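You operate a simulated robot arm through the tools that you are given. There is no shell and no other tool. Be economical: measure what you need, move in short steps, check, and stop when the job is done.

You run a simulated two-armed robot. Do the job below in one go: nothing can be reset, and whatever is moved stays where it is left.

JOB
On the top of the grey cabinet, fold the cloth in half, so that its two short edges meet.

It is judged by the outcome, as a careful person would: the job done as asked, and still so three seconds after it is handed in. It fails if anything else is knocked over, pushed out of place, dropped, spilled or broken. Flat cloth is picked up by pressing the open fingertips on it (5 to 10 N) and closing them slowly along it; thin cloth reads only 2 to 8 mm in the jaws.

ROBOT AND FRAMES
Two 7-joint arms with two-finger parallel grippers on one trunk, on a base that drives. Base frame: it is fixed to the floor where the robot stands at the start and does not move with it; the origin is under the middle of the robot, x ahead of it, y to its left, z up; the surface under the hand at the start is at about z = 94. Readings come in cm, rad, newtons and seconds.
The left shoulder is at the start at [8.2, 17.4, 115.8], the right one opposite. With the tool pointing down near the work surface each hand reaches from about 30 to 72 cm from the robot's upright axis, wherever it stands, measured 20 degrees to its own side. Places, roughly: top of the grey cabinet [50, 20, 90]. Payload 3.6 kg a hand.
The tool frame of a hand sits at the grasp point between the pads (the TCP): z along the fingers, y along the line on which they close. The tips reach 3 cm beyond it. Largest opening 11 cm; finger width 2, thickness 1; the body of the gripper, 4.8 by 11.2 cm, starts 5.5 cm behind the TCP.
Orientation is that of the tool frame in the base frame, as a unit quaternion [w, x, y, z]. With the fingers straight down and closing along the base's y, the tool's x points along the base's -x, its y along +y and its z along -z.

CONTROLS
- The arms move only by the tool arm_command. It takes "left_rows", "right_rows" or both (then of equal length, played together; a hand with none holds still); each is a list of rows, each a list of 6 numbers: the shift along the base's x, y, z in units of 20 mm (1.0 is 20 mm), then the turn, a rotation vector about the base's x, y, z in units of 5 degrees (1.0 is 5 degrees). In form: [[tx, ty, tz, ax, ay, az], ...]. A call has 1 to 20 rows; each row shifts and turns the commanded pose from where the row before left it. "left_claw" and "right_claw" are, for a hand that has rows, the closure, from 0 (fully open) to 1 (shut), set as the call begins (left out, the last holds). A call with a number of a shift or a turn outside -1 to 1 is refused whole. A row lasts 0.2 s, in which the tool goes at most 5 cm and 0.15 rad; a call with a longer step from one row to the next is refused whole, and so is a gripper value outside its range. A pose out of reach is approached as far as the arm can. The call stops where the force on the tool passes 40 N (or 10 N more than at its start, if that is more) or the arm is blocked; 0.2 s more then pass. The fingers move at their own pace (about 15.3 cm/s each) and stop on an object; they squeeze with about 42 N. The grip force told is the motor's: it shows also when the fingers shut on nothing. Time passes only in rows, and 0.2 s behind the last, so rows that do not move let the fingers close. It gives the time, the measured TCP pose, the force on the tool (base axes), the opening and the grip force at its end, in the units of the frame above (readings bear some noise), with the torque about the TCP (base axes, N m) and any sound that the robot's microphone picked up, and new pictures: "show" is both (left out), scene, wrist or none (wrist: the cameras of the hands that moved).
- Cameras (640 x 400 px; columns grow to the right, rows downward): "scene" is now at [16.92, 1.4, 132.05]; the picture's right is [0.16, -0.99, 0.00], its down [-0.67, -0.11, -0.73] and it looks along [0.72, 0.12, -0.68] (base axes); focal length 214 px, centre (320, 200). "left" rides on the left gripper at [7.3, -1.7, -10.3] in its tool frame; the picture's right is [0.23, 0.97, 0.00], its down [-0.76, 0.18, -0.62] and it looks along [-0.61, 0.14, 0.78] (tool axes); focal length 222 px, centre (320, 200). "right" rides on the right gripper at [7.2, 1.7, -10.4] in its tool frame; the picture's right is [-0.23, 0.97, 0.00], its down [-0.76, -0.18, -0.62] and it looks along [-0.61, -0.14, 0.78] (tool axes); focal length 222 px, centre (320, 200). There is no depth. A picture from a camera that has moved, and an enlarged one, comes with that camera's place and axes in the base frame and with its lens.
- lift_body(by): slides the trunk up (or, below 0, down) by that many cm; the arms and the scene camera ride with it, the base frame stays. It gives what a move gives, with no picture.
- roll_base(legs): drives the robot by 1 to 6 legs, each [ahead, left, turn to the left] in cm, cm and rad, along the robot's own axes; the way and the turn of a leg run together, so that a leg with both is an arc; at most 150 cm and 3.142 rad a leg. The arms and the cameras ride along, it lands a little off, and it stops where it bumps. It gives what a move gives, and a new picture of the scene camera.
- aim_head(pan, tilt): turns the head with the scene camera to pan (to the left, within 1.501 rad either way) and tilt (down, from -0.506 to 1.204), counted from straight ahead of the robot. It gives what a move gives, and a new picture of the scene camera.
- enlarge(camera, box): a new picture of the part [left, top, right, bottom] of that camera's present view, enlarged. No time passes.
- close_job(): hands the job in; it is judged then, once.

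Work in short steps. Places have to be worked out from the pictures, the camera data and where the tool is seen: move nearer, look again, correct. Check each grasp and each placing, and mend what went wrong. You have 120 turns and 260 pictures in all, those below and enlarged ones among them. Open the grippers and draw the arms clear of the work before you hand the job in, unless the task says otherwise; then end with one line.

The tools are called by a JSON object that holds its "name" and its "arguments". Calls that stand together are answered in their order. arm_command: Moves the arms, as the interface text tells. Its arguments: {"type":"object","properties":{"left_rows":{"type":"array"},"left_claw":{"type":"number"},"right_rows":{"type":"array"},"right_claw":{"type":"number"},"show":{"type":"string","enum":["both","scene","wrist","none"]}},"required":[]} The other tools are called the same way: lift_body (by) slides the trunk up or down; roll_base (legs) drives the base; aim_head (pan, tilt) turns the head that bears the scene camera; enlarge (camera, box) takes an enlarged picture of a part of a camera's view; close_job () hands the job in.

At the start:

```text
clock: 0.0
left_tcp_pos: [45.75, 37.8, 118.44]
left_ee_rot: [0.0, -0.001, 1.0, 0.0]
left_force: [0.9, -0.3, 0.4]
left_moment: [-0.01, -0.02, -0.06]
left_finger_gap: 11.01
left_grip_force: 0.0
right_tcp_pos: [45.85, -6.91, 117.83]
right_ee_rot: [0.0, 0.0, 1.0, 0.0]
right_force: [-0.3, 0.4, 0.5]
right_moment: [-0.02, 0.01, -0.02]
right_finger_gap: 11.0
right_grip_force: 0.1
trunk travel left (down, up): [-27.5, 48.8]
robot x, y, heading: [0.05, 0.01, -0.0]
head pan, tilt: [0.162, 0.749]
```

scene: 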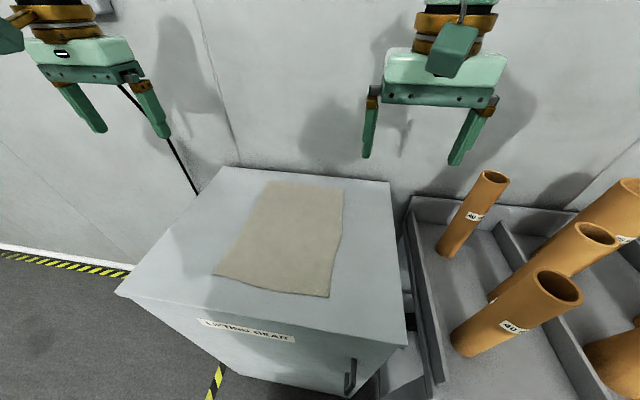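
right: 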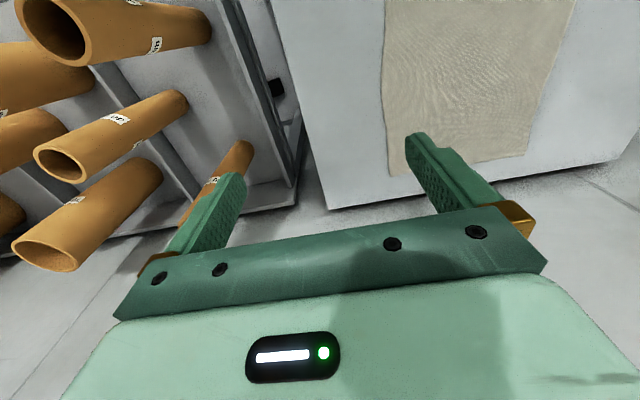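
left: 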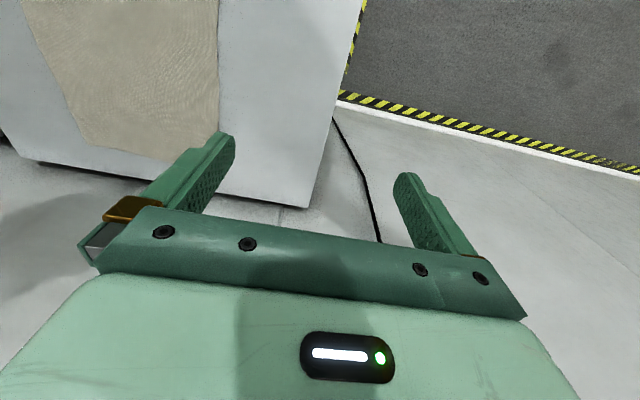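

The cloth's long side runs along x, from about 34 to 65.5, with y from 2.5 to 26 and z around 91.5. The far short edge is the one to lift and bring toward me, so I move both hands above the far corners.

{"name": "arm_command", "arguments": {"left_rows": [[0.9, -0.74, -0.6, 0, 0, 0], [0.9, -0.74, -0.6, 0, 0, 0], [0.9, -0.74, -0.6, 0, 0, 0], [0.9, -0.74, -0.6, 0, 0, 0], [0.9, -0.74, -0.6, 0, 0, 0], [0.9, -0.74, -0.6, 0, 0, 0], [0.9, -0.74, -0.6, 0, 0, 0], [0.9, -0.74, -0.6, 0, 0, 0], [0.9, -0.74, -0.6, 0, 0, 0], [0.9, -0.74, -0.6, 0, 0, 0]], "right_rows": [[0.9, 0.63, -0.6, 0, 0, 0], [0.9, 0.63, -0.6, 0, 0, 0], [0.9, 0.63, -0.6, 0, 0, 0], [0.9, 0.63, -0.6, 0, 0, 0], [0.9, 0.63, -0.6, 0, 0, 0], [0.9, 0.63, -0.6, 0, 0, 0], [0.9, 0.63, -0.6, 0, 0, 0], [0.9, 0.63, -0.6, 0, 0, 0], [0.9, 0.63, -0.6, 0, 0, 0], [0.9, 0.63, -0.6, 0, 0, 0]], "left_claw": 0.64, "right_claw": 0.64}}

```text
clock: 2.2
left_tcp_pos: [63.79, 23.05, 106.33]
left_ee_rot: [-0.001, 0.0, 1.0, 0.0]
left_force: [-0.7, -0.5, 0.0]
left_moment: [0.02, -0.01, 0.02]
left_finger_gap: 3.94
left_grip_force: 0.2
right_tcp_pos: [59.65, 3.55, 106.4]
right_ee_rot: [-0.001, 0.0, 1.0, 0.001]
right_force: [0.4, -0.1, -0.3]
right_moment: [0.0, 0.04, 0.01]
right_finger_gap: 3.94
right_grip_force: 0.0
right hand out of reach, approached as far as the arm can: row 8, 9, 10
trunk travel left (down, up): [-27.5, 48.8]
robot x, y, heading: [-0.04, 0.03, 0.008]
head pan, tilt: [0.162, 0.749]
camera scene: at [17.03, 1.36, 132.03], right [0.16, -0.99, 0.0], down [-0.67, -0.11, -0.73], along [0.72, 0.12, -0.68], focal length 214 px, centre (320, 200)
camera right: at [52.42, 5.3, 116.81], right [0.23, 0.97, 0.0], down [0.76, -0.18, 0.62], along [0.61, -0.14, -0.78], focal length 222 px, centre (320, 200)
camera left: at [56.44, 21.31, 116.69], right [-0.23, 0.97, 0.0], down [0.76, 0.18, 0.62], along [0.61, 0.14, -0.78], focal length 222 px, centre (320, 200)
```

scene: 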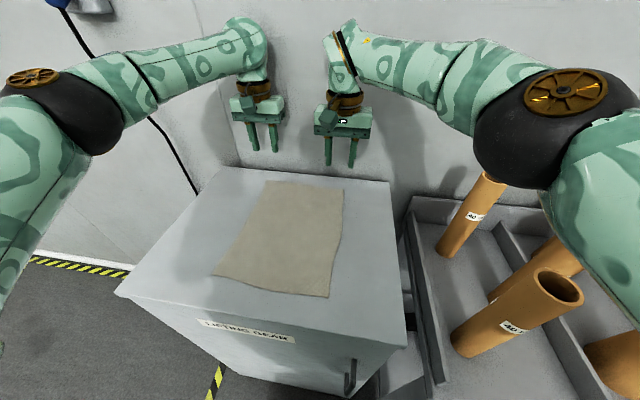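
right: 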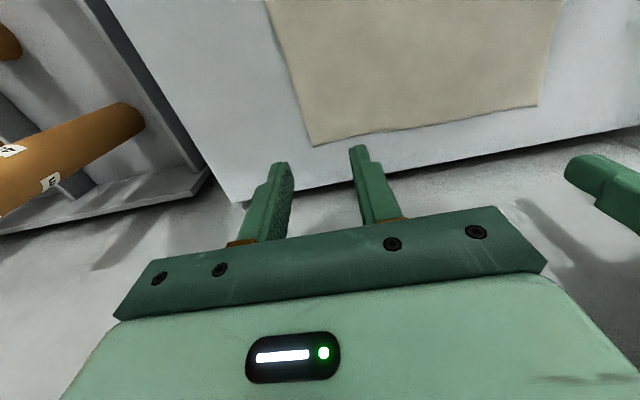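
left: 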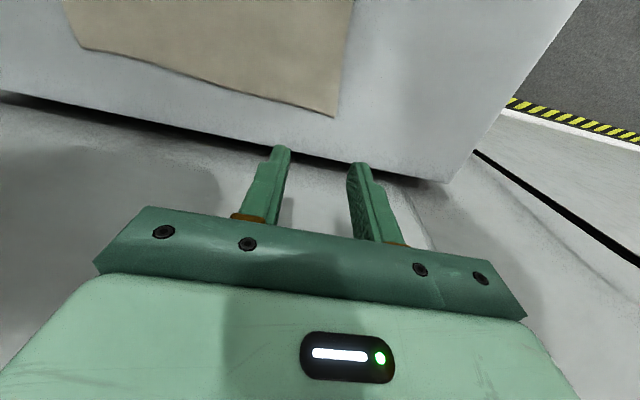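

The wrist views triangulate the top at z≈94.2. The far corners come out at about (63.3, 24.2) and (62.7, 2.3), and the near edge at x≈33. The right arm is short of reach, so I drive left 12 cm to centre on the cloth.

{"name": "roll_base", "arguments": {"legs": [[0, 12, 0]]}}

```text
clock: 3.4
left_tcp_pos: [63.59, 35.12, 106.42]
left_ee_rot: [0.0, -0.001, 1.0, 0.0]
left_force: [-0.2, 0.5, 0.7]
left_moment: [-0.04, 0.01, 0.03]
left_finger_gap: 3.96
left_grip_force: 0.0
right_tcp_pos: [59.54, 15.67, 106.52]
right_ee_rot: [0.0, 0.0, 1.0, 0.001]
right_force: [0.1, 0.6, -0.2]
right_moment: [-0.03, -0.01, -0.01]
right_finger_gap: 3.97
right_grip_force: 0.0
trunk travel left (down, up): [-27.5, 48.8]
robot x, y, heading: [-0.32, 11.87, -0.003]
head pan, tilt: [0.162, 0.749]
camera scene: at [16.94, 13.49, 132.05], right [0.16, -0.99, 0.0], down [-0.67, -0.11, -0.73], along [0.72, 0.12, -0.68], focal length 214 px, centre (320, 200)
```

scene: 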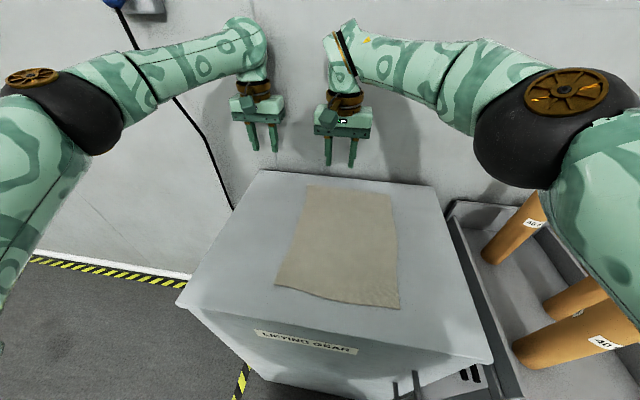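

I bring both hands over the far corners at z≈101, inset about 1.7 cm from the edge.

{"name": "arm_command", "arguments": {"left_rows": [[-0.12, -0.89, -0.34, 0, 0, 0], [-0.12, -0.89, -0.34, 0, 0, 0], [-0.12, -0.89, -0.34, 0, 0, 0], [-0.12, -0.89, -0.34, 0, 0, 0], [-0.12, -0.89, -0.34, 0, 0, 0], [-0.12, -0.89, -0.34, 0, 0, 0], [-0.12, -0.89, -0.34, 0, 0, 0], [-0.12, -0.89, -0.34, 0, 0, 0]], "right_rows": [[0.11, -0.64, -0.34, 0, 0, 0], [0.11, -0.64, -0.34, 0, 0, 0], [0.11, -0.64, -0.34, 0, 0, 0], [0.11, -0.64, -0.34, 0, 0, 0], [0.11, -0.64, -0.34, 0, 0, 0], [0.11, -0.64, -0.34, 0, 0, 0], [0.11, -0.64, -0.34, 0, 0, 0], [0.11, -0.64, -0.34, 0, 0, 0]], "left_claw": 0.68, "right_claw": 0.68}}

```text
clock: 5.2
left_tcp_pos: [61.55, 20.82, 100.98]
left_ee_rot: [0.001, -0.002, 1.0, 0.0]
left_force: [0.0, 0.2, 0.2]
left_moment: [-0.01, -0.01, 0.0]
left_finger_gap: 3.53
left_grip_force: 0.0
right_tcp_pos: [61.39, 5.29, 100.97]
right_ee_rot: [0.001, 0.0, 1.0, 0.0]
right_force: [-0.1, 0.4, -0.4]
right_moment: [-0.01, 0.04, 0.02]
right_finger_gap: 3.51
right_grip_force: 0.0
trunk travel left (down, up): [-27.5, 48.8]
robot x, y, heading: [-0.14, 11.95, -0.001]
head pan, tilt: [0.162, 0.749]
camera scene: at [16.97, 13.24, 132.05], right [0.16, -0.99, 0.0], down [-0.67, -0.11, -0.73], along [0.72, 0.12, -0.68], focal length 214 px, centre (320, 200)
camera right: at [54.14, 6.98, 111.35], right [0.23, 0.97, 0.0], down [0.76, -0.18, 0.62], along [0.61, -0.14, -0.78], focal length 222 px, centre (320, 200)
camera left: at [54.4, 18.98, 111.28], right [-0.23, 0.97, 0.0], down [0.76, 0.18, 0.62], along [0.61, 0.14, -0.78], focal length 222 px, centre (320, 200)
```

scene: 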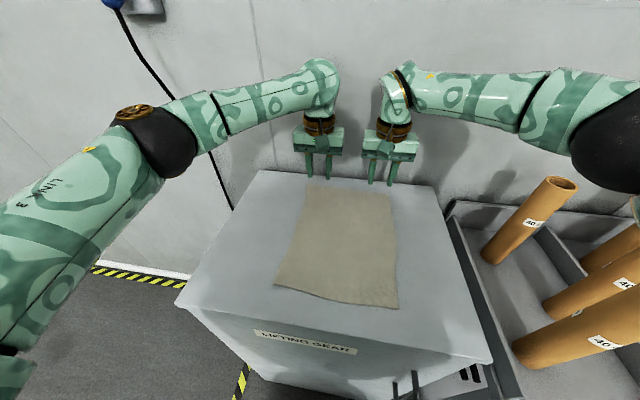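
right: 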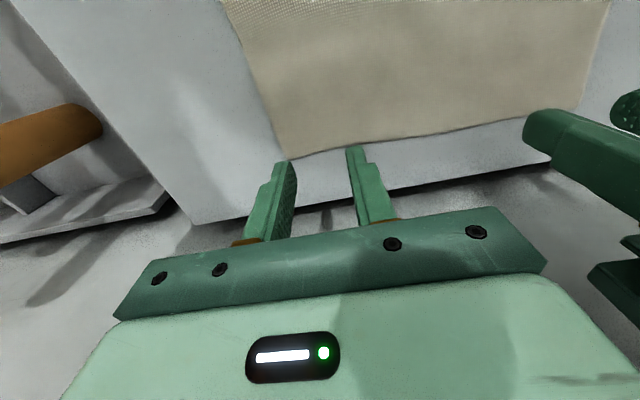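
left: 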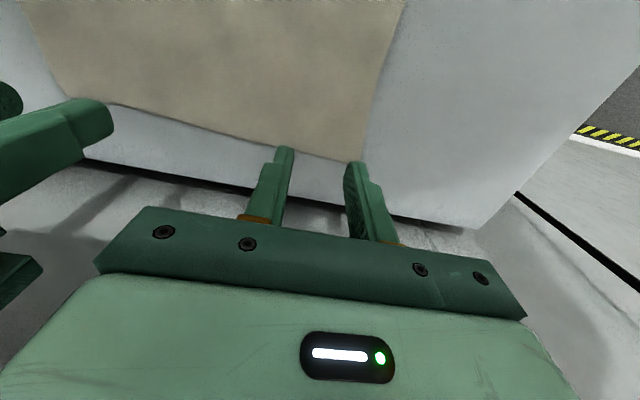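

The corner estimates hold at A (62.9, 24.6) and B (62.6, 2.1). I descend to just above contact.

{"name": "arm_command", "arguments": {"left_rows": [[0, 0, -0.5, 0, 0, 0], [0, 0, -0.5, 0, 0, 0], [0, 0, -0.5, 0, 0, 0], [0, 0, -0.2, 0, 0, 0], [0, 0, -0.1, 0, 0, 0]], "right_rows": [[0, 0, -0.5, 0, 0, 0], [0, 0, -0.5, 0, 0, 0], [0, 0, -0.5, 0, 0, 0], [0, 0, -0.2, 0, 0, 0], [0, 0, -0.1, 0, 0, 0]], "show": "wrist"}}

```text
clock: 6.4
left_tcp_pos: [61.67, 20.64, 97.28]
left_ee_rot: [0.0, 0.0, 1.0, 0.0]
left_force: [-0.2, -0.9, 0.2]
left_moment: [0.01, -0.03, -0.01]
left_finger_gap: 3.52
left_grip_force: 0.0
right_tcp_pos: [61.36, 5.43, 97.37]
right_ee_rot: [0.001, 0.0, 1.0, 0.002]
right_force: [0.6, 0.1, -0.2]
right_moment: [0.03, -0.01, -0.02]
right_finger_gap: 3.53
right_grip_force: 0.1
trunk travel left (down, up): [-27.5, 48.8]
robot x, y, heading: [0.22, 11.79, 0.004]
head pan, tilt: [0.162, 0.749]
camera right: at [54.07, 7.07, 107.81], right [0.23, 0.97, 0.0], down [0.76, -0.18, 0.62], along [0.61, -0.14, -0.78], focal length 222 px, centre (320, 200)
camera left: at [54.43, 19.05, 107.69], right [-0.23, 0.97, 0.0], down [0.76, 0.18, 0.62], along [0.61, 0.14, -0.78], focal length 222 px, centre (320, 200)
```

right: 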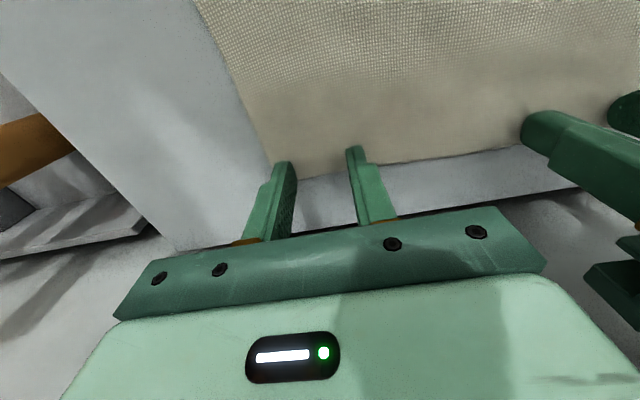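
left: 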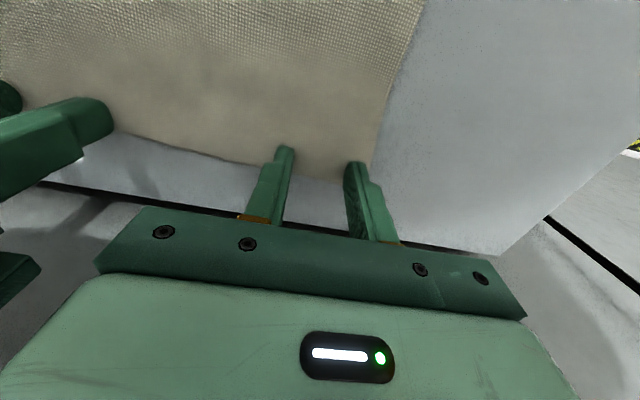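

The tips are almost touching, with the cloth edge just beyond them. I press down in 1 mm steps.

{"name": "arm_command", "arguments": {"left_rows": [[0, 0, -0.05, 0, 0, 0], [0, 0, -0.05, 0, 0, 0]], "right_rows": [[0, 0, -0.05, 0, 0, 0], [0, 0, -0.05, 0, 0, 0]], "show": "none"}}

{"name": "arm_command", "arguments": {"left_rows": [[0, 0, -0.05, 0, 0, 0], [0, 0, 0, 0, 0, 0]], "right_rows": [[0, 0, -0.05, 0, 0, 0], [0, 0, 0, 0, 0, 0]], "show": "none"}}

```text
clock: 7.0
left_tcp_pos: [61.7, 20.77, 97.32]
left_ee_rot: [0.0, -0.001, 1.0, 0.0]
left_force: [0.2, -0.3, 1.3]
left_moment: [0.01, 0.01, 0.03]
left_finger_gap: 3.52
left_grip_force: 0.0
right_tcp_pos: [61.34, 5.31, 97.16]
right_ee_rot: [0.001, 0.0, 1.0, 0.002]
right_force: [0.4, 0.0, -0.6]
right_moment: [-0.01, 0.0, 0.01]
right_finger_gap: 3.52
right_grip_force: 0.0
trunk travel left (down, up): [-27.5, 48.8]
robot x, y, heading: [-0.14, 11.67, 0.004]
head pan, tilt: [0.162, 0.749]
```

```text
clock: 7.6
left_tcp_pos: [61.64, 20.71, 97.17]
left_ee_rot: [0.001, -0.001, 1.0, 0.001]
left_force: [-0.4, -0.7, 5.0]
left_moment: [0.06, 0.0, 0.03]
left_finger_gap: 3.51
left_grip_force: 0.0
right_tcp_pos: [61.36, 5.42, 97.07]
right_ee_rot: [0.001, 0.001, 1.0, 0.002]
right_force: [0.5, 0.0, 1.4]
right_moment: [-0.01, 0.01, 0.03]
right_finger_gap: 3.52
right_grip_force: 0.1
trunk travel left (down, up): [-27.5, 48.8]
robot x, y, heading: [-0.29, 11.6, 0.0]
head pan, tilt: [0.162, 0.749]
```

The left hand reads 5 N and the right 1.4 N. I press slightly more, then start closing slowly.

{"name": "arm_command", "arguments": {"left_rows": [[0, 0, -0.03, 0, 0, 0], [0, 0, 0, 0, 0, 0]], "right_rows": [[0, 0, -0.05, 0, 0, 0], [0, 0, -0.03, 0, 0, 0]], "show": "none"}}

{"name": "arm_command", "arguments": {"left_rows": [[0, 0, 0, 0, 0, 0]], "right_rows": [[0, 0, 0, 0, 0, 0]], "left_claw": 0.76, "right_claw": 0.76, "show": "wrist"}}

```text
clock: 8.2
left_tcp_pos: [61.62, 20.72, 97.13]
left_ee_rot: [0.0, -0.001, 1.0, 0.001]
left_force: [1.4, -1.1, 9.0]
left_moment: [0.09, -0.11, 0.01]
left_finger_gap: 3.54
left_grip_force: 0.1
right_tcp_pos: [61.22, 5.3, 97.15]
right_ee_rot: [0.002, 0.0, 1.0, 0.001]
right_force: [3.1, -0.3, 10.0]
right_moment: [-0.1, -0.07, 0.05]
right_finger_gap: 3.52
right_grip_force: 0.1
trunk travel left (down, up): [-27.5, 48.8]
robot x, y, heading: [0.32, 11.91, 0.003]
head pan, tilt: [0.162, 0.749]
```

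```text
clock: 8.6
left_tcp_pos: [61.57, 20.8, 97.11]
left_ee_rot: [0.001, -0.001, 1.0, 0.0]
left_force: [0.7, -0.9, 8.3]
left_moment: [0.06, -0.06, -0.03]
left_finger_gap: 2.59
left_grip_force: 0.0
right_tcp_pos: [61.17, 5.28, 97.1]
right_ee_rot: [0.001, 0.0, 1.0, 0.001]
right_force: [1.9, 0.6, 11.8]
right_moment: [-0.07, 0.02, -0.01]
right_finger_gap: 2.58
right_grip_force: 0.2
trunk travel left (down, up): [-27.5, 48.8]
robot x, y, heading: [-0.03, 12.1, 0.001]
head pan, tilt: [0.162, 0.749]
camera right: at [53.94, 7.03, 107.53], right [0.23, 0.97, 0.0], down [0.76, -0.18, 0.63], along [0.61, -0.14, -0.78], focal length 222 px, centre (320, 200)
camera left: at [54.27, 19.04, 107.49], right [-0.23, 0.97, 0.0], down [0.76, 0.18, 0.62], along [0.61, 0.14, -0.78], focal length 222 px, centre (320, 200)
```

right: 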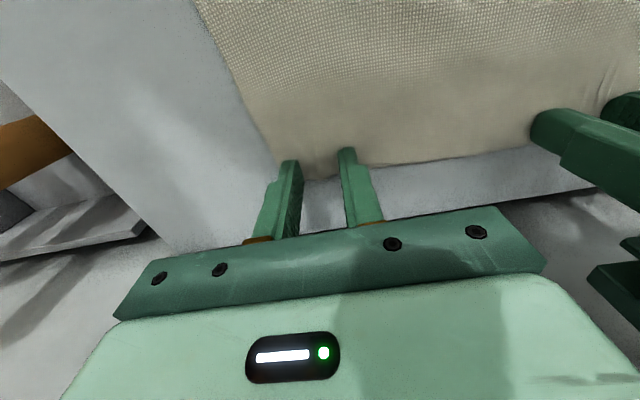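
left: 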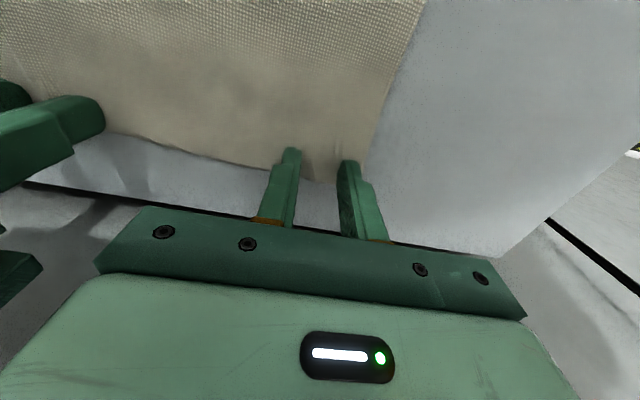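

Wrinkles are starting to form, so the cloth is being gathered. I go on closing in steps.

{"name": "arm_command", "arguments": {"left_rows": [[0, 0, 0, 0, 0, 0]], "right_rows": [[0, 0, 0, 0, 0, 0]], "left_claw": 0.84, "right_claw": 0.84, "show": "none"}}

{"name": "arm_command", "arguments": {"left_rows": [[0, 0, 0, 0, 0, 0]], "right_rows": [[0, 0, 0, 0, 0, 0]], "left_claw": 0.91, "right_claw": 0.91, "show": "none"}}

{"name": "arm_command", "arguments": {"left_rows": [[0, 0, 0, 0, 0, 0], [0, 0, 0, 0, 0, 0]], "right_rows": [[0, 0, 0, 0, 0, 0], [0, 0, 0, 0, 0, 0]], "left_claw": 1.0, "right_claw": 1.0, "show": "wrist"}}

```text
clock: 9.0
left_tcp_pos: [61.5, 20.74, 97.2]
left_ee_rot: [0.001, -0.001, 1.0, 0.001]
left_force: [0.6, -1.4, 8.3]
left_moment: [-0.01, -0.06, 0.02]
left_finger_gap: 1.71
left_grip_force: 0.2
right_tcp_pos: [61.25, 5.39, 97.11]
right_ee_rot: [0.001, 0.0, 1.0, 0.0]
right_force: [0.0, 0.8, 12.1]
right_moment: [-0.06, -0.05, 0.0]
right_finger_gap: 1.68
right_grip_force: 0.0
trunk travel left (down, up): [-27.5, 48.8]
robot x, y, heading: [0.13, 11.87, -0.001]
head pan, tilt: [0.162, 0.749]
```

```text
clock: 9.4
left_tcp_pos: [61.58, 20.86, 97.25]
left_ee_rot: [0.0, -0.001, 1.0, 0.0]
left_force: [0.9, -1.2, 9.6]
left_moment: [-0.04, -0.08, -0.04]
left_finger_gap: 0.91
left_grip_force: 0.2
right_tcp_pos: [61.21, 5.46, 97.23]
right_ee_rot: [0.001, -0.001, 1.0, 0.001]
right_force: [0.3, 2.1, 13.0]
right_moment: [-0.04, 0.02, 0.0]
right_finger_gap: 0.91
right_grip_force: 0.1
trunk travel left (down, up): [-27.5, 48.8]
robot x, y, heading: [-0.11, 11.99, 0.005]
head pan, tilt: [0.162, 0.749]
```

```text
clock: 10.0
left_tcp_pos: [61.53, 20.8, 97.34]
left_ee_rot: [0.002, -0.001, 1.0, 0.0]
left_force: [1.4, -0.4, 12.4]
left_moment: [-0.06, -0.16, 0.0]
left_finger_gap: 0.02
left_grip_force: 37.8
right_tcp_pos: [61.22, 5.38, 97.19]
right_ee_rot: [0.001, 0.0, 1.0, 0.001]
right_force: [1.6, 2.0, 11.7]
right_moment: [0.01, -0.03, 0.06]
right_finger_gap: 0.2
right_grip_force: 41.4
trunk travel left (down, up): [-27.5, 48.8]
robot x, y, heading: [0.45, 11.93, -0.0]
head pan, tilt: [0.162, 0.749]
camera right: at [53.88, 7.04, 107.52], right [0.23, 0.97, 0.0], down [0.76, -0.18, 0.63], along [0.61, -0.14, -0.78], focal length 222 px, centre (320, 200)
camera left: at [54.23, 19.06, 107.52], right [-0.23, 0.97, 0.0], down [0.76, 0.18, 0.63], along [0.61, 0.14, -0.78], focal length 222 px, centre (320, 200)
```

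right: 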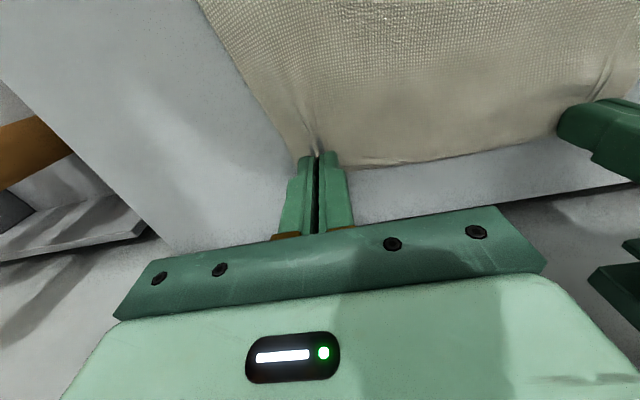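
left: 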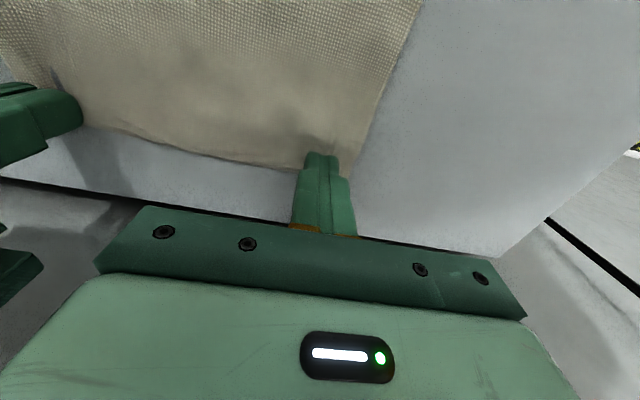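

The right hand has a pinch (0.2 cm gap) but the left missed (0.02 cm). I lift the left slightly, reopen it and press again harder; the right holds still.

{"name": "arm_command", "arguments": {"left_rows": [[0, 0, 0.3, 0, 0, 0], [-0.1, 0, 0, 0, 0, 0], [0, 0, 0, 0, 0, 0]], "left_claw": 0.66, "show": "wrist"}}

{"name": "arm_command", "arguments": {"left_rows": [[0, 0, -0.25, 0, 0, 0], [0, 0, -0.05, 0, 0, 0], [0, 0, -0.04, 0, 0, 0]], "show": "none"}}

```text
clock: 10.8
left_tcp_pos: [61.29, 20.82, 97.55]
left_ee_rot: [0.001, -0.001, 1.0, -0.001]
left_force: [-0.4, 0.0, 0.5]
left_moment: [0.03, 0.0, -0.01]
left_finger_gap: 3.74
left_grip_force: 0.1
right_tcp_pos: [61.25, 5.27, 97.11]
right_ee_rot: [0.002, 0.0, 1.0, 0.001]
right_force: [-2.8, 0.1, 17.6]
right_moment: [-0.07, 0.05, -0.03]
right_finger_gap: 0.17
right_grip_force: 41.9
trunk travel left (down, up): [-27.5, 48.8]
robot x, y, heading: [0.07, 11.91, -0.001]
head pan, tilt: [0.162, 0.749]
camera left: at [54.03, 19.08, 108.04], right [-0.23, 0.97, 0.0], down [0.76, 0.18, 0.62], along [0.61, 0.14, -0.78], focal length 222 px, centre (320, 200)
```

left: 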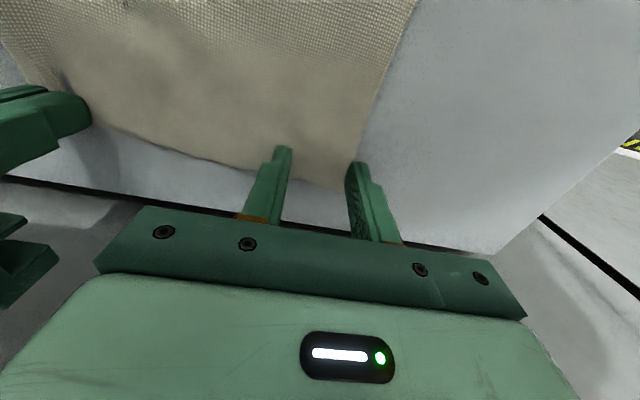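

```text
clock: 11.6
left_tcp_pos: [61.26, 20.75, 97.24]
left_ee_rot: [0.002, -0.001, 1.0, 0.0]
left_force: [0.3, 1.9, 7.9]
left_moment: [0.09, -0.03, -0.02]
left_finger_gap: 3.75
left_grip_force: 0.5
right_tcp_pos: [61.26, 5.38, 97.19]
right_ee_rot: [0.001, 0.0, 1.0, 0.0]
right_force: [0.0, -0.4, 17.0]
right_moment: [-0.06, 0.04, 0.0]
right_finger_gap: 0.17
right_grip_force: 41.7
trunk travel left (down, up): [-27.5, 48.8]
robot x, y, heading: [-0.01, 12.08, 0.001]
head pan, tilt: [0.162, 0.749]
```

The outer left finger sits right at the cloth's side edge. I lift, shift 0.9 cm inward and press again.

{"name": "arm_command", "arguments": {"left_rows": [[0, 0, 0.3, 0, 0, 0], [0, -0.45, 0, 0, 0, 0], [0, 0, -0.2, 0, 0, 0], [0, 0, -0.06, 0, 0, 0], [0, 0, -0.05, 0, 0, 0]], "show": "wrist"}}

```text
clock: 12.8
left_tcp_pos: [61.31, 19.9, 97.3]
left_ee_rot: [0.002, -0.001, 1.0, 0.0]
left_force: [-2.4, 0.6, 9.9]
left_moment: [0.17, 0.08, 0.02]
left_finger_gap: 3.73
left_grip_force: 0.0
right_tcp_pos: [61.28, 5.39, 97.22]
right_ee_rot: [0.002, 0.0, 1.0, 0.001]
right_force: [2.1, 0.4, 15.4]
right_moment: [-0.02, -0.01, 0.02]
right_finger_gap: 0.19
right_grip_force: 41.6
trunk travel left (down, up): [-27.5, 48.8]
robot x, y, heading: [0.22, 11.93, -0.004]
head pan, tilt: [0.162, 0.749]
camera left: at [54.01, 18.16, 107.47], right [-0.23, 0.97, 0.0], down [0.76, 0.18, 0.63], along [0.61, 0.14, -0.78], focal length 222 px, centre (320, 200)
```

left: 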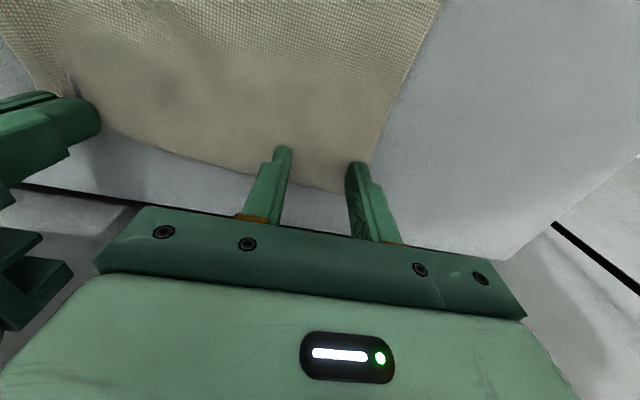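

The torque shows that nearly all the load is on the outer left finger. I roll the hand 0.75° about x to even it out.

{"name": "arm_command", "arguments": {"left_rows": [[0, 0, 0, 0.15, 0, 0], [0, 0, 0, 0, 0, 0]], "show": "none"}}

```text
clock: 13.4
left_tcp_pos: [61.41, 19.85, 97.21]
left_ee_rot: [0.001, -0.002, 1.0, 0.006]
left_force: [-1.2, -1.2, 17.1]
left_moment: [-0.45, 0.0, -0.07]
left_finger_gap: 3.78
left_grip_force: 0.0
right_tcp_pos: [61.24, 5.35, 97.12]
right_ee_rot: [0.001, 0.0, 1.0, 0.0]
right_force: [2.6, 1.3, 12.0]
right_moment: [-0.02, -0.06, 0.02]
right_finger_gap: 0.19
right_grip_force: 41.6
trunk travel left (down, up): [-27.5, 48.8]
robot x, y, heading: [-0.14, 11.9, 0.003]
head pan, tilt: [0.162, 0.749]
```

That overshot, so I roll back part way and ease up slightly.

{"name": "arm_command", "arguments": {"left_rows": [[0, 0, 0.01, -0.1, 0, 0], [0, 0, 0, 0, 0, 0]], "show": "none"}}

```text
clock: 14.0
left_tcp_pos: [61.29, 19.81, 97.13]
left_ee_rot: [0.001, -0.001, 1.0, 0.003]
left_force: [1.4, -0.5, 19.9]
left_moment: [-0.08, -0.07, -0.01]
left_finger_gap: 3.72
left_grip_force: 0.0
right_tcp_pos: [61.19, 5.25, 97.15]
right_ee_rot: [0.002, 0.001, 1.0, 0.002]
right_force: [1.4, 0.9, 11.0]
right_moment: [-0.03, -0.03, -0.03]
right_finger_gap: 0.2
right_grip_force: 41.4
trunk travel left (down, up): [-27.5, 48.8]
robot x, y, heading: [-0.3, 11.88, 0.005]
head pan, tilt: [0.162, 0.749]
```

Both fingers now share the load, at 20 N. I ease up to about 12 N and close gradually.

{"name": "arm_command", "arguments": {"left_rows": [[0, 0, 0.03, 0, 0, 0], [0, 0, 0, 0, 0, 0]], "left_claw": 0.72, "show": "none"}}

{"name": "arm_command", "arguments": {"left_rows": [[0, 0, 0, 0, 0, 0]], "left_claw": 0.78, "show": "none"}}

{"name": "arm_command", "arguments": {"left_rows": [[0, 0, 0, 0, 0, 0]], "left_claw": 0.84, "show": "wrist"}}

```text
clock: 14.6
left_tcp_pos: [61.32, 19.79, 97.24]
left_ee_rot: [0.002, -0.001, 1.0, 0.002]
left_force: [1.0, -1.3, 18.7]
left_moment: [-0.04, -0.03, -0.02]
left_finger_gap: 2.96
left_grip_force: 0.1
right_tcp_pos: [61.11, 5.43, 97.05]
right_ee_rot: [0.001, 0.0, 1.0, 0.001]
right_force: [1.4, 1.8, 10.8]
right_moment: [-0.01, -0.03, 0.02]
right_finger_gap: 0.2
right_grip_force: 42.5
trunk travel left (down, up): [-27.5, 48.8]
robot x, y, heading: [-0.02, 11.81, -0.002]
head pan, tilt: [0.162, 0.749]
```

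```text
clock: 15.0
left_tcp_pos: [61.4, 19.91, 97.11]
left_ee_rot: [0.001, -0.001, 1.0, 0.001]
left_force: [0.2, -1.9, 18.5]
left_moment: [0.02, -0.02, 0.01]
left_finger_gap: 2.32
left_grip_force: 0.1
right_tcp_pos: [61.32, 5.48, 97.09]
right_ee_rot: [0.002, 0.0, 1.0, 0.0]
right_force: [1.1, 1.5, 10.6]
right_moment: [0.01, -0.04, 0.05]
right_finger_gap: 0.2
right_grip_force: 42.1
trunk travel left (down, up): [-27.5, 48.8]
robot x, y, heading: [0.09, 12.04, -0.001]
head pan, tilt: [0.162, 0.749]
```

```text
clock: 15.4
left_tcp_pos: [61.29, 19.88, 97.22]
left_ee_rot: [0.002, -0.001, 1.0, 0.002]
left_force: [-0.3, -1.1, 17.4]
left_moment: [-0.02, -0.01, -0.02]
left_finger_gap: 1.61
left_grip_force: 0.1
right_tcp_pos: [61.15, 5.43, 97.17]
right_ee_rot: [0.001, -0.001, 1.0, 0.0]
right_force: [1.1, 1.9, 10.1]
right_moment: [-0.01, -0.02, 0.01]
right_finger_gap: 0.18
right_grip_force: 42.2
trunk travel left (down, up): [-27.5, 48.8]
robot x, y, heading: [-0.21, 12.09, -0.001]
head pan, tilt: [0.162, 0.749]
camera left: at [53.98, 18.09, 107.46], right [-0.23, 0.97, 0.0], down [0.76, 0.18, 0.63], along [0.61, 0.15, -0.78], focal length 222 px, centre (320, 200)
```

left: 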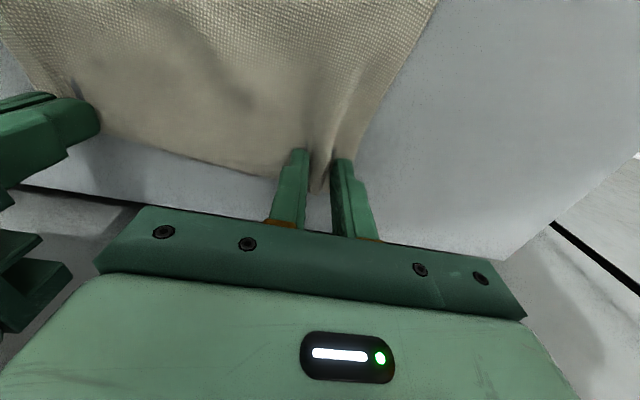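

A clear ridge now stands between the left fingers, so I finish the closing.

{"name": "arm_command", "arguments": {"left_rows": [[0, 0, 0, 0, 0, 0]], "left_claw": 0.91, "show": "none"}}

{"name": "arm_command", "arguments": {"left_rows": [[0, 0, 0, 0, 0, 0], [0, 0, 0, 0, 0, 0]], "left_claw": 1.0, "show": "wrist"}}

```text
clock: 15.8
left_tcp_pos: [61.37, 19.82, 97.18]
left_ee_rot: [0.002, -0.001, 1.0, 0.002]
left_force: [-0.9, -5.1, 17.6]
left_moment: [-0.1, -0.04, 0.0]
left_finger_gap: 1.05
left_grip_force: 0.9
right_tcp_pos: [61.16, 5.29, 97.25]
right_ee_rot: [0.001, 0.0, 1.0, 0.0]
right_force: [1.0, 2.2, 10.0]
right_moment: [0.07, -0.02, 0.01]
right_finger_gap: 0.18
right_grip_force: 41.9
trunk travel left (down, up): [-27.5, 48.8]
robot x, y, heading: [-0.23, 11.71, -0.0]
head pan, tilt: [0.162, 0.749]
```

```text
clock: 16.4
left_tcp_pos: [61.2, 19.82, 97.1]
left_ee_rot: [0.002, -0.001, 1.0, 0.001]
left_force: [0.1, -7.4, 17.8]
left_moment: [-0.14, -0.04, -0.02]
left_finger_gap: 0.51
left_grip_force: 42.2
right_tcp_pos: [61.14, 5.36, 97.18]
right_ee_rot: [0.002, 0.0, 1.0, 0.001]
right_force: [0.6, 6.3, 9.7]
right_moment: [0.21, -0.03, -0.03]
right_finger_gap: 0.19
right_grip_force: 42.0
trunk travel left (down, up): [-27.5, 48.8]
robot x, y, heading: [-0.03, 11.8, 0.002]
head pan, tilt: [0.162, 0.749]
camera left: at [53.97, 18.06, 107.47], right [-0.23, 0.97, 0.0], down [0.76, 0.18, 0.63], along [0.61, 0.15, -0.78], focal length 222 px, centre (320, 200)
```

left: 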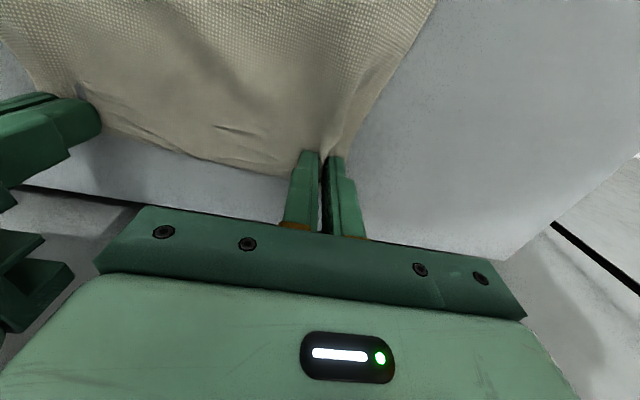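

The left grip holds (0.5 cm) and there is some tension between the hands. I bring the left in 4 mm and lift both 3 cm to check.

{"name": "arm_command", "arguments": {"left_rows": [[0, -0.2, 0.2, 0, 0, 0], [0, 0, 0.4, 0, 0, 0], [-0.1, 0, 0.5, 0, 0, 0], [-0.2, 0, 0.5, 0, 0, 0]], "right_rows": [[0, 0, 0.2, 0, 0, 0], [0, 0, 0.4, 0, 0, 0], [-0.1, 0, 0.5, 0, 0, 0], [-0.2, 0, 0.5, 0, 0, 0]]}}

```text
clock: 17.4
left_tcp_pos: [60.82, 19.38, 100.25]
left_ee_rot: [0.0, -0.001, 1.0, 0.003]
left_force: [-0.3, -3.8, -0.2]
left_moment: [-0.1, -0.02, 0.03]
left_finger_gap: 0.2
left_grip_force: 42.2
right_tcp_pos: [60.89, 5.35, 100.2]
right_ee_rot: [0.001, 0.0, 1.0, 0.0]
right_force: [-0.4, 4.8, -0.1]
right_moment: [0.09, 0.02, -0.04]
right_finger_gap: 0.18
right_grip_force: 42.0
trunk travel left (down, up): [-27.5, 48.8]
robot x, y, heading: [-0.13, 11.81, 0.004]
head pan, tilt: [0.162, 0.749]
camera scene: at [16.9, 13.31, 132.06], right [0.16, -0.99, 0.0], down [-0.67, -0.11, -0.73], along [0.72, 0.12, -0.68], focal length 214 px, centre (320, 200)
camera right: at [53.43, 7.01, 110.58], right [0.23, 0.97, 0.0], down [0.76, -0.18, 0.62], along [0.61, -0.14, -0.78], focal length 222 px, centre (320, 200)
camera left: at [53.56, 17.68, 110.53], right [-0.23, 0.97, 0.0], down [0.76, 0.18, 0.62], along [0.61, 0.15, -0.78], focal length 222 px, centre (320, 200)
```

scene: 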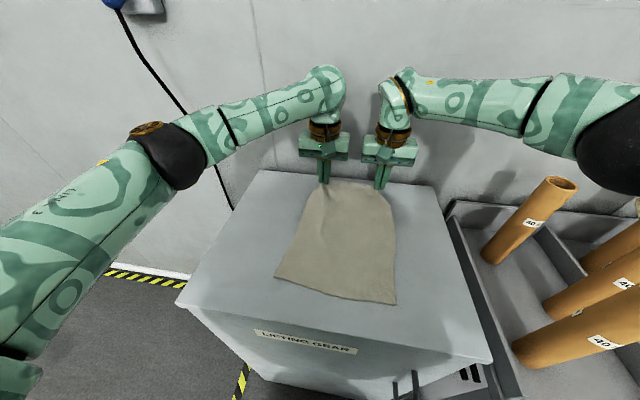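
right: 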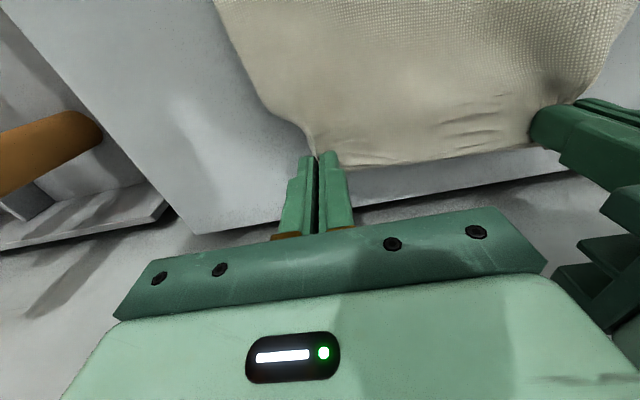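
left: 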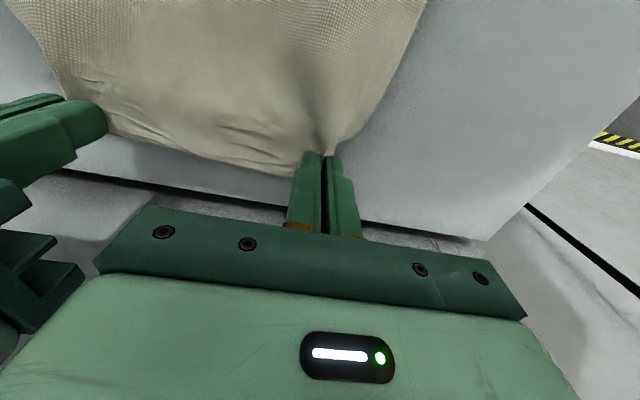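

Both corners are lifted cleanly. I start the arc up and back, tilting the fingers forward.

{"name": "arm_command", "arguments": {"left_rows": [[-0.5, 0, 0.9, 0, -0.6, 0], [-0.55, 0, 0.9, 0, -0.6, 0], [-0.6, 0, 0.8, 0, -0.7, 0], [-0.65, 0, 0.7, 0, -0.7, 0], [-0.75, 0, 0.6, 0, -0.7, 0], [-0.85, 0, 0.4, 0, -0.7, 0]], "right_rows": [[-0.5, 0, 0.9, 0, -0.6, 0], [-0.55, 0, 0.9, 0, -0.6, 0], [-0.6, 0, 0.8, 0, -0.7, 0], [-0.65, 0, 0.7, 0, -0.7, 0], [-0.75, 0, 0.6, 0, -0.7, 0], [-0.85, 0, 0.4, 0, -0.7, 0]], "show": "scene"}}

```text
clock: 18.8
left_tcp_pos: [52.98, 19.46, 108.88]
left_ee_rot: [0.175, 0.0, 0.985, 0.002]
left_force: [-0.3, -2.1, -0.7]
left_moment: [-0.07, -0.03, -0.03]
left_finger_gap: 0.22
left_grip_force: 42.3
right_tcp_pos: [52.91, 5.45, 108.89]
right_ee_rot: [0.176, 0.0, 0.984, 0.002]
right_force: [-0.9, 2.8, 0.4]
right_moment: [0.06, -0.01, -0.01]
right_finger_gap: 0.19
right_grip_force: 41.0
trunk travel left (down, up): [-27.5, 48.8]
robot x, y, heading: [-0.2, 11.9, 0.0]
head pan, tilt: [0.162, 0.749]
camera scene: at [16.8, 13.31, 132.08], right [0.16, -0.99, 0.0], down [-0.67, -0.11, -0.73], along [0.72, 0.12, -0.68], focal length 214 px, centre (320, 200)
```

scene: 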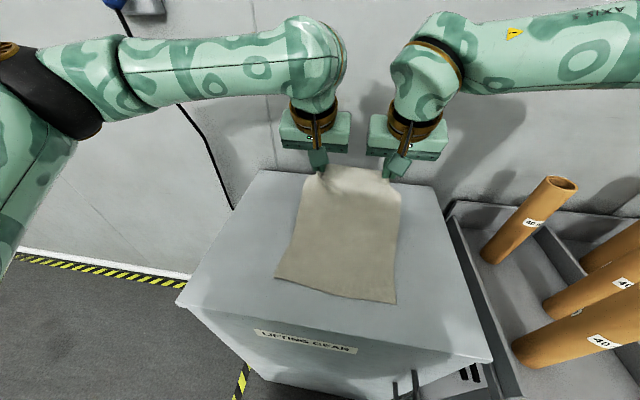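

The lift is fine and the near half still lies in place. I drive back 12 cm so the hands carry over the fold with comfortable reach.

{"name": "roll_base", "arguments": {"legs": [[-12, 0, 0]]}}

```text
clock: 20.1
left_tcp_pos: [41.0, 19.55, 108.87]
left_ee_rot: [0.175, -0.001, 0.985, 0.002]
left_force: [-0.3, -3.3, -0.3]
left_moment: [-0.13, 0.0, -0.02]
left_finger_gap: 0.24
left_grip_force: 41.9
right_tcp_pos: [40.8, 5.35, 108.89]
right_ee_rot: [0.176, 0.0, 0.984, 0.001]
right_force: [-0.8, 3.1, 0.7]
right_moment: [0.13, -0.01, 0.03]
right_finger_gap: 0.16
right_grip_force: 41.3
trunk travel left (down, up): [-27.5, 48.8]
robot x, y, heading: [-12.13, 11.83, 0.006]
head pan, tilt: [0.162, 0.749]
camera scene: at [4.73, 13.31, 132.07], right [0.16, -0.99, 0.0], down [-0.67, -0.11, -0.73], along [0.72, 0.12, -0.68], focal length 214 px, centre (320, 200)
```

scene: 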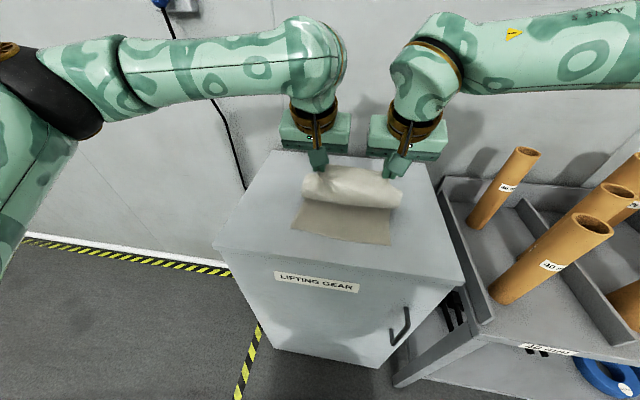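

The fold is forming well and the near edge is unmoved (x≈34). I lower the pinched edge toward it, tilting further.

{"name": "arm_command", "arguments": {"left_rows": [[-0.6, 0, -0.5, 0, -0.6, 0], [-0.55, 0, -0.6, 0, -0.6, 0], [-0.5, 0, -0.7, 0, -0.6, 0], [-0.5, 0, -0.7, 0, -0.6, 0], [-0.45, 0, -0.8, 0, -0.6, 0], [-0.4, 0, -0.8, 0, -0.5, 0], [-0.4, 0, -0.6, 0, -0.5, 0]], "right_rows": [[-0.6, 0, -0.5, 0, -0.6, 0], [-0.55, 0, -0.6, 0, -0.6, 0], [-0.5, 0, -0.7, 0, -0.6, 0], [-0.5, 0, -0.7, 0, -0.6, 0], [-0.45, 0, -0.8, 0, -0.6, 0], [-0.4, 0, -0.8, 0, -0.5, 0], [-0.4, 0, -0.6, 0, -0.5, 0]]}}

```text
clock: 21.7
left_tcp_pos: [34.26, 19.33, 99.42]
left_ee_rot: [0.343, 0.0, 0.939, 0.001]
left_force: [1.0, -0.9, 0.5]
left_moment: [-0.02, 0.0, 0.01]
left_finger_gap: 0.21
left_grip_force: 42.1
right_tcp_pos: [33.96, 5.45, 99.42]
right_ee_rot: [0.343, 0.001, 0.939, 0.0]
right_force: [-1.0, 2.8, 0.3]
right_moment: [0.05, 0.02, 0.01]
right_finger_gap: 0.18
right_grip_force: 42.0
trunk travel left (down, up): [-27.5, 48.8]
robot x, y, heading: [-12.46, 11.81, 0.001]
head pan, tilt: [0.162, 0.749]
camera scene: at [4.84, 13.32, 132.05], right [0.16, -0.99, 0.0], down [-0.67, -0.11, -0.73], along [0.72, 0.12, -0.68], focal length 214 px, centre (320, 200)
camera right: at [21.82, 7.07, 102.72], right [0.17, 0.97, 0.15], down [0.18, -0.18, 0.97], along [0.97, -0.14, -0.21], focal length 222 px, centre (320, 200)
camera left: at [21.94, 17.61, 102.66], right [-0.18, 0.97, -0.15], down [0.18, 0.18, 0.97], along [0.97, 0.15, -0.21], focal length 222 px, centre (320, 200)
```

scene: 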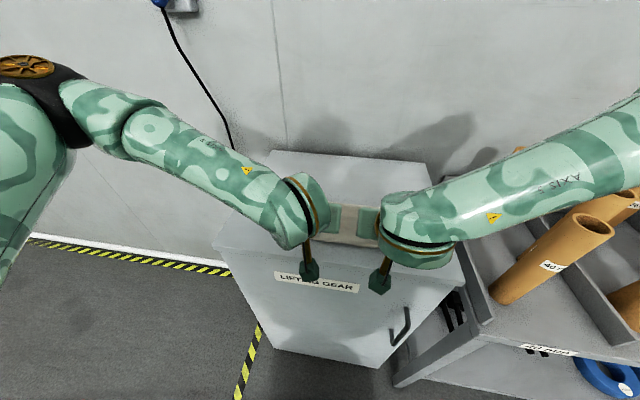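
right: 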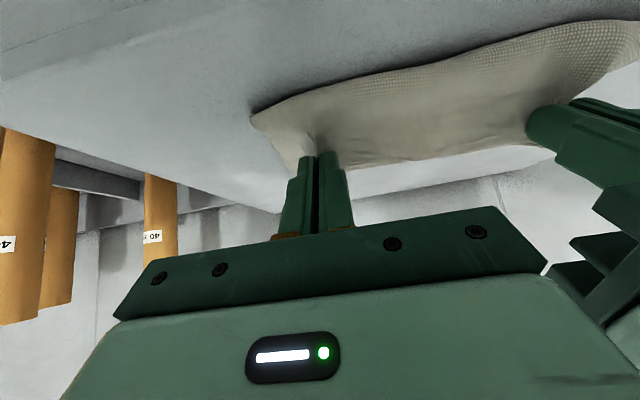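
left: 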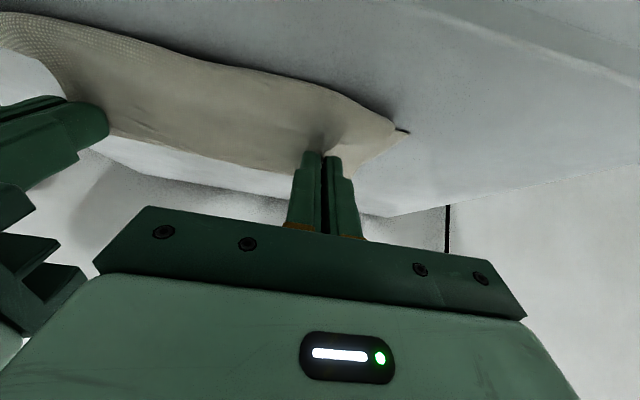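

The pinched edge is right above the near edge. I lower the last 2 cm while moving slightly toward me.

{"name": "arm_command", "arguments": {"left_rows": [[-0.1, 0.05, -0.25, 0, 0, 0], [-0.1, 0.05, -0.25, 0, 0, 0], [-0.1, 0.05, -0.25, 0, 0, 0], [-0.1, 0.05, -0.2, 0, 0, 0]], "right_rows": [[-0.1, 0, -0.25, 0, 0, 0], [-0.12, 0, -0.25, 0, 0, 0], [-0.12, 0, -0.25, 0, 0, 0], [-0.12, 0, -0.2, 0, 0, 0]], "show": "wrist"}}

```text
clock: 22.7
left_tcp_pos: [33.39, 19.79, 97.6]
left_ee_rot: [0.343, -0.001, 0.939, 0.001]
left_force: [0.3, -10.2, 0.7]
left_moment: [-0.23, -0.02, -0.22]
left_finger_gap: 0.22
left_grip_force: 42.1
right_tcp_pos: [33.08, 5.31, 97.48]
right_ee_rot: [0.344, -0.001, 0.939, 0.002]
right_force: [1.1, 10.7, 1.4]
right_moment: [0.26, -0.03, 0.22]
right_finger_gap: 0.2
right_grip_force: 41.8
trunk travel left (down, up): [-27.5, 48.8]
robot x, y, heading: [-12.23, 11.93, 0.0]
head pan, tilt: [0.162, 0.749]
camera right: at [20.89, 7.02, 100.85], right [0.17, 0.97, 0.15], down [0.18, -0.18, 0.97], along [0.97, -0.14, -0.21], focal length 222 px, centre (320, 200)
camera left: at [21.15, 18.04, 100.82], right [-0.18, 0.97, -0.15], down [0.18, 0.18, 0.97], along [0.97, 0.14, -0.21], focal length 222 px, centre (320, 200)
```

right: 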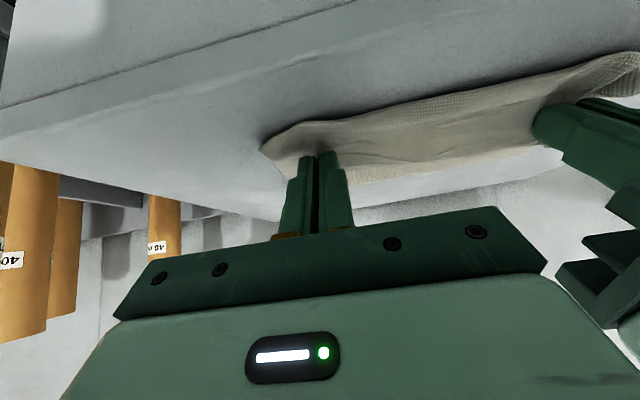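
left: 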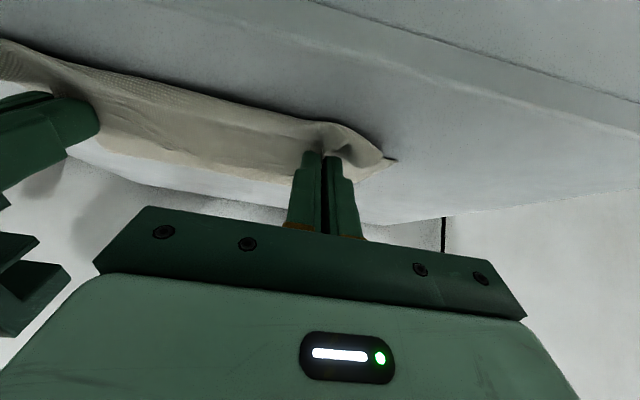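

I look closely at how the upper edge sits against the lower edge before releasing.

{"name": "enlarge", "arguments": {"camera": "left", "box": [240, 90, 440, 215]}}

{"name": "enlarge", "arguments": {"camera": "right", "box": [230, 90, 430, 215]}}

```text
3.20 times, centred on (340, 152) of left
camera zoom: at [21.15, 18.04, 100.82], right [-0.18, 0.97, -0.15], down [0.18, 0.18, 0.97], along [0.97, 0.14, -0.21], focal length 711 px, centre (256, 352)
```

zoom: 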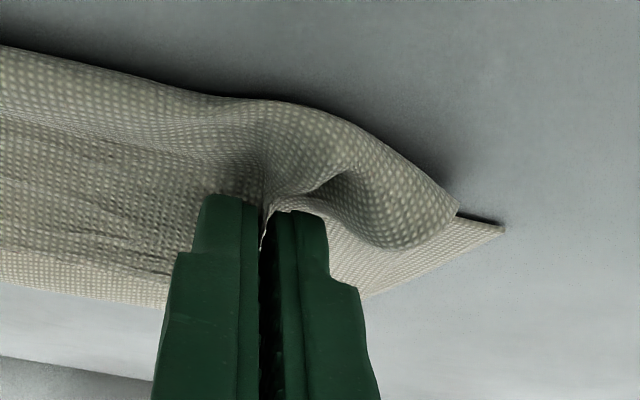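

```text
3.20 times, centred on (330, 152) of right
camera zoom: at [20.89, 7.02, 100.85], right [0.17, 0.97, 0.15], down [0.18, -0.18, 0.97], along [0.97, -0.14, -0.21], focal length 711 px, centre (288, 352)
```

zoom: 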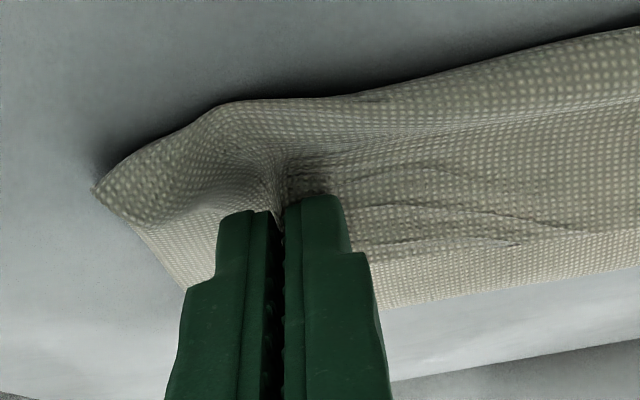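

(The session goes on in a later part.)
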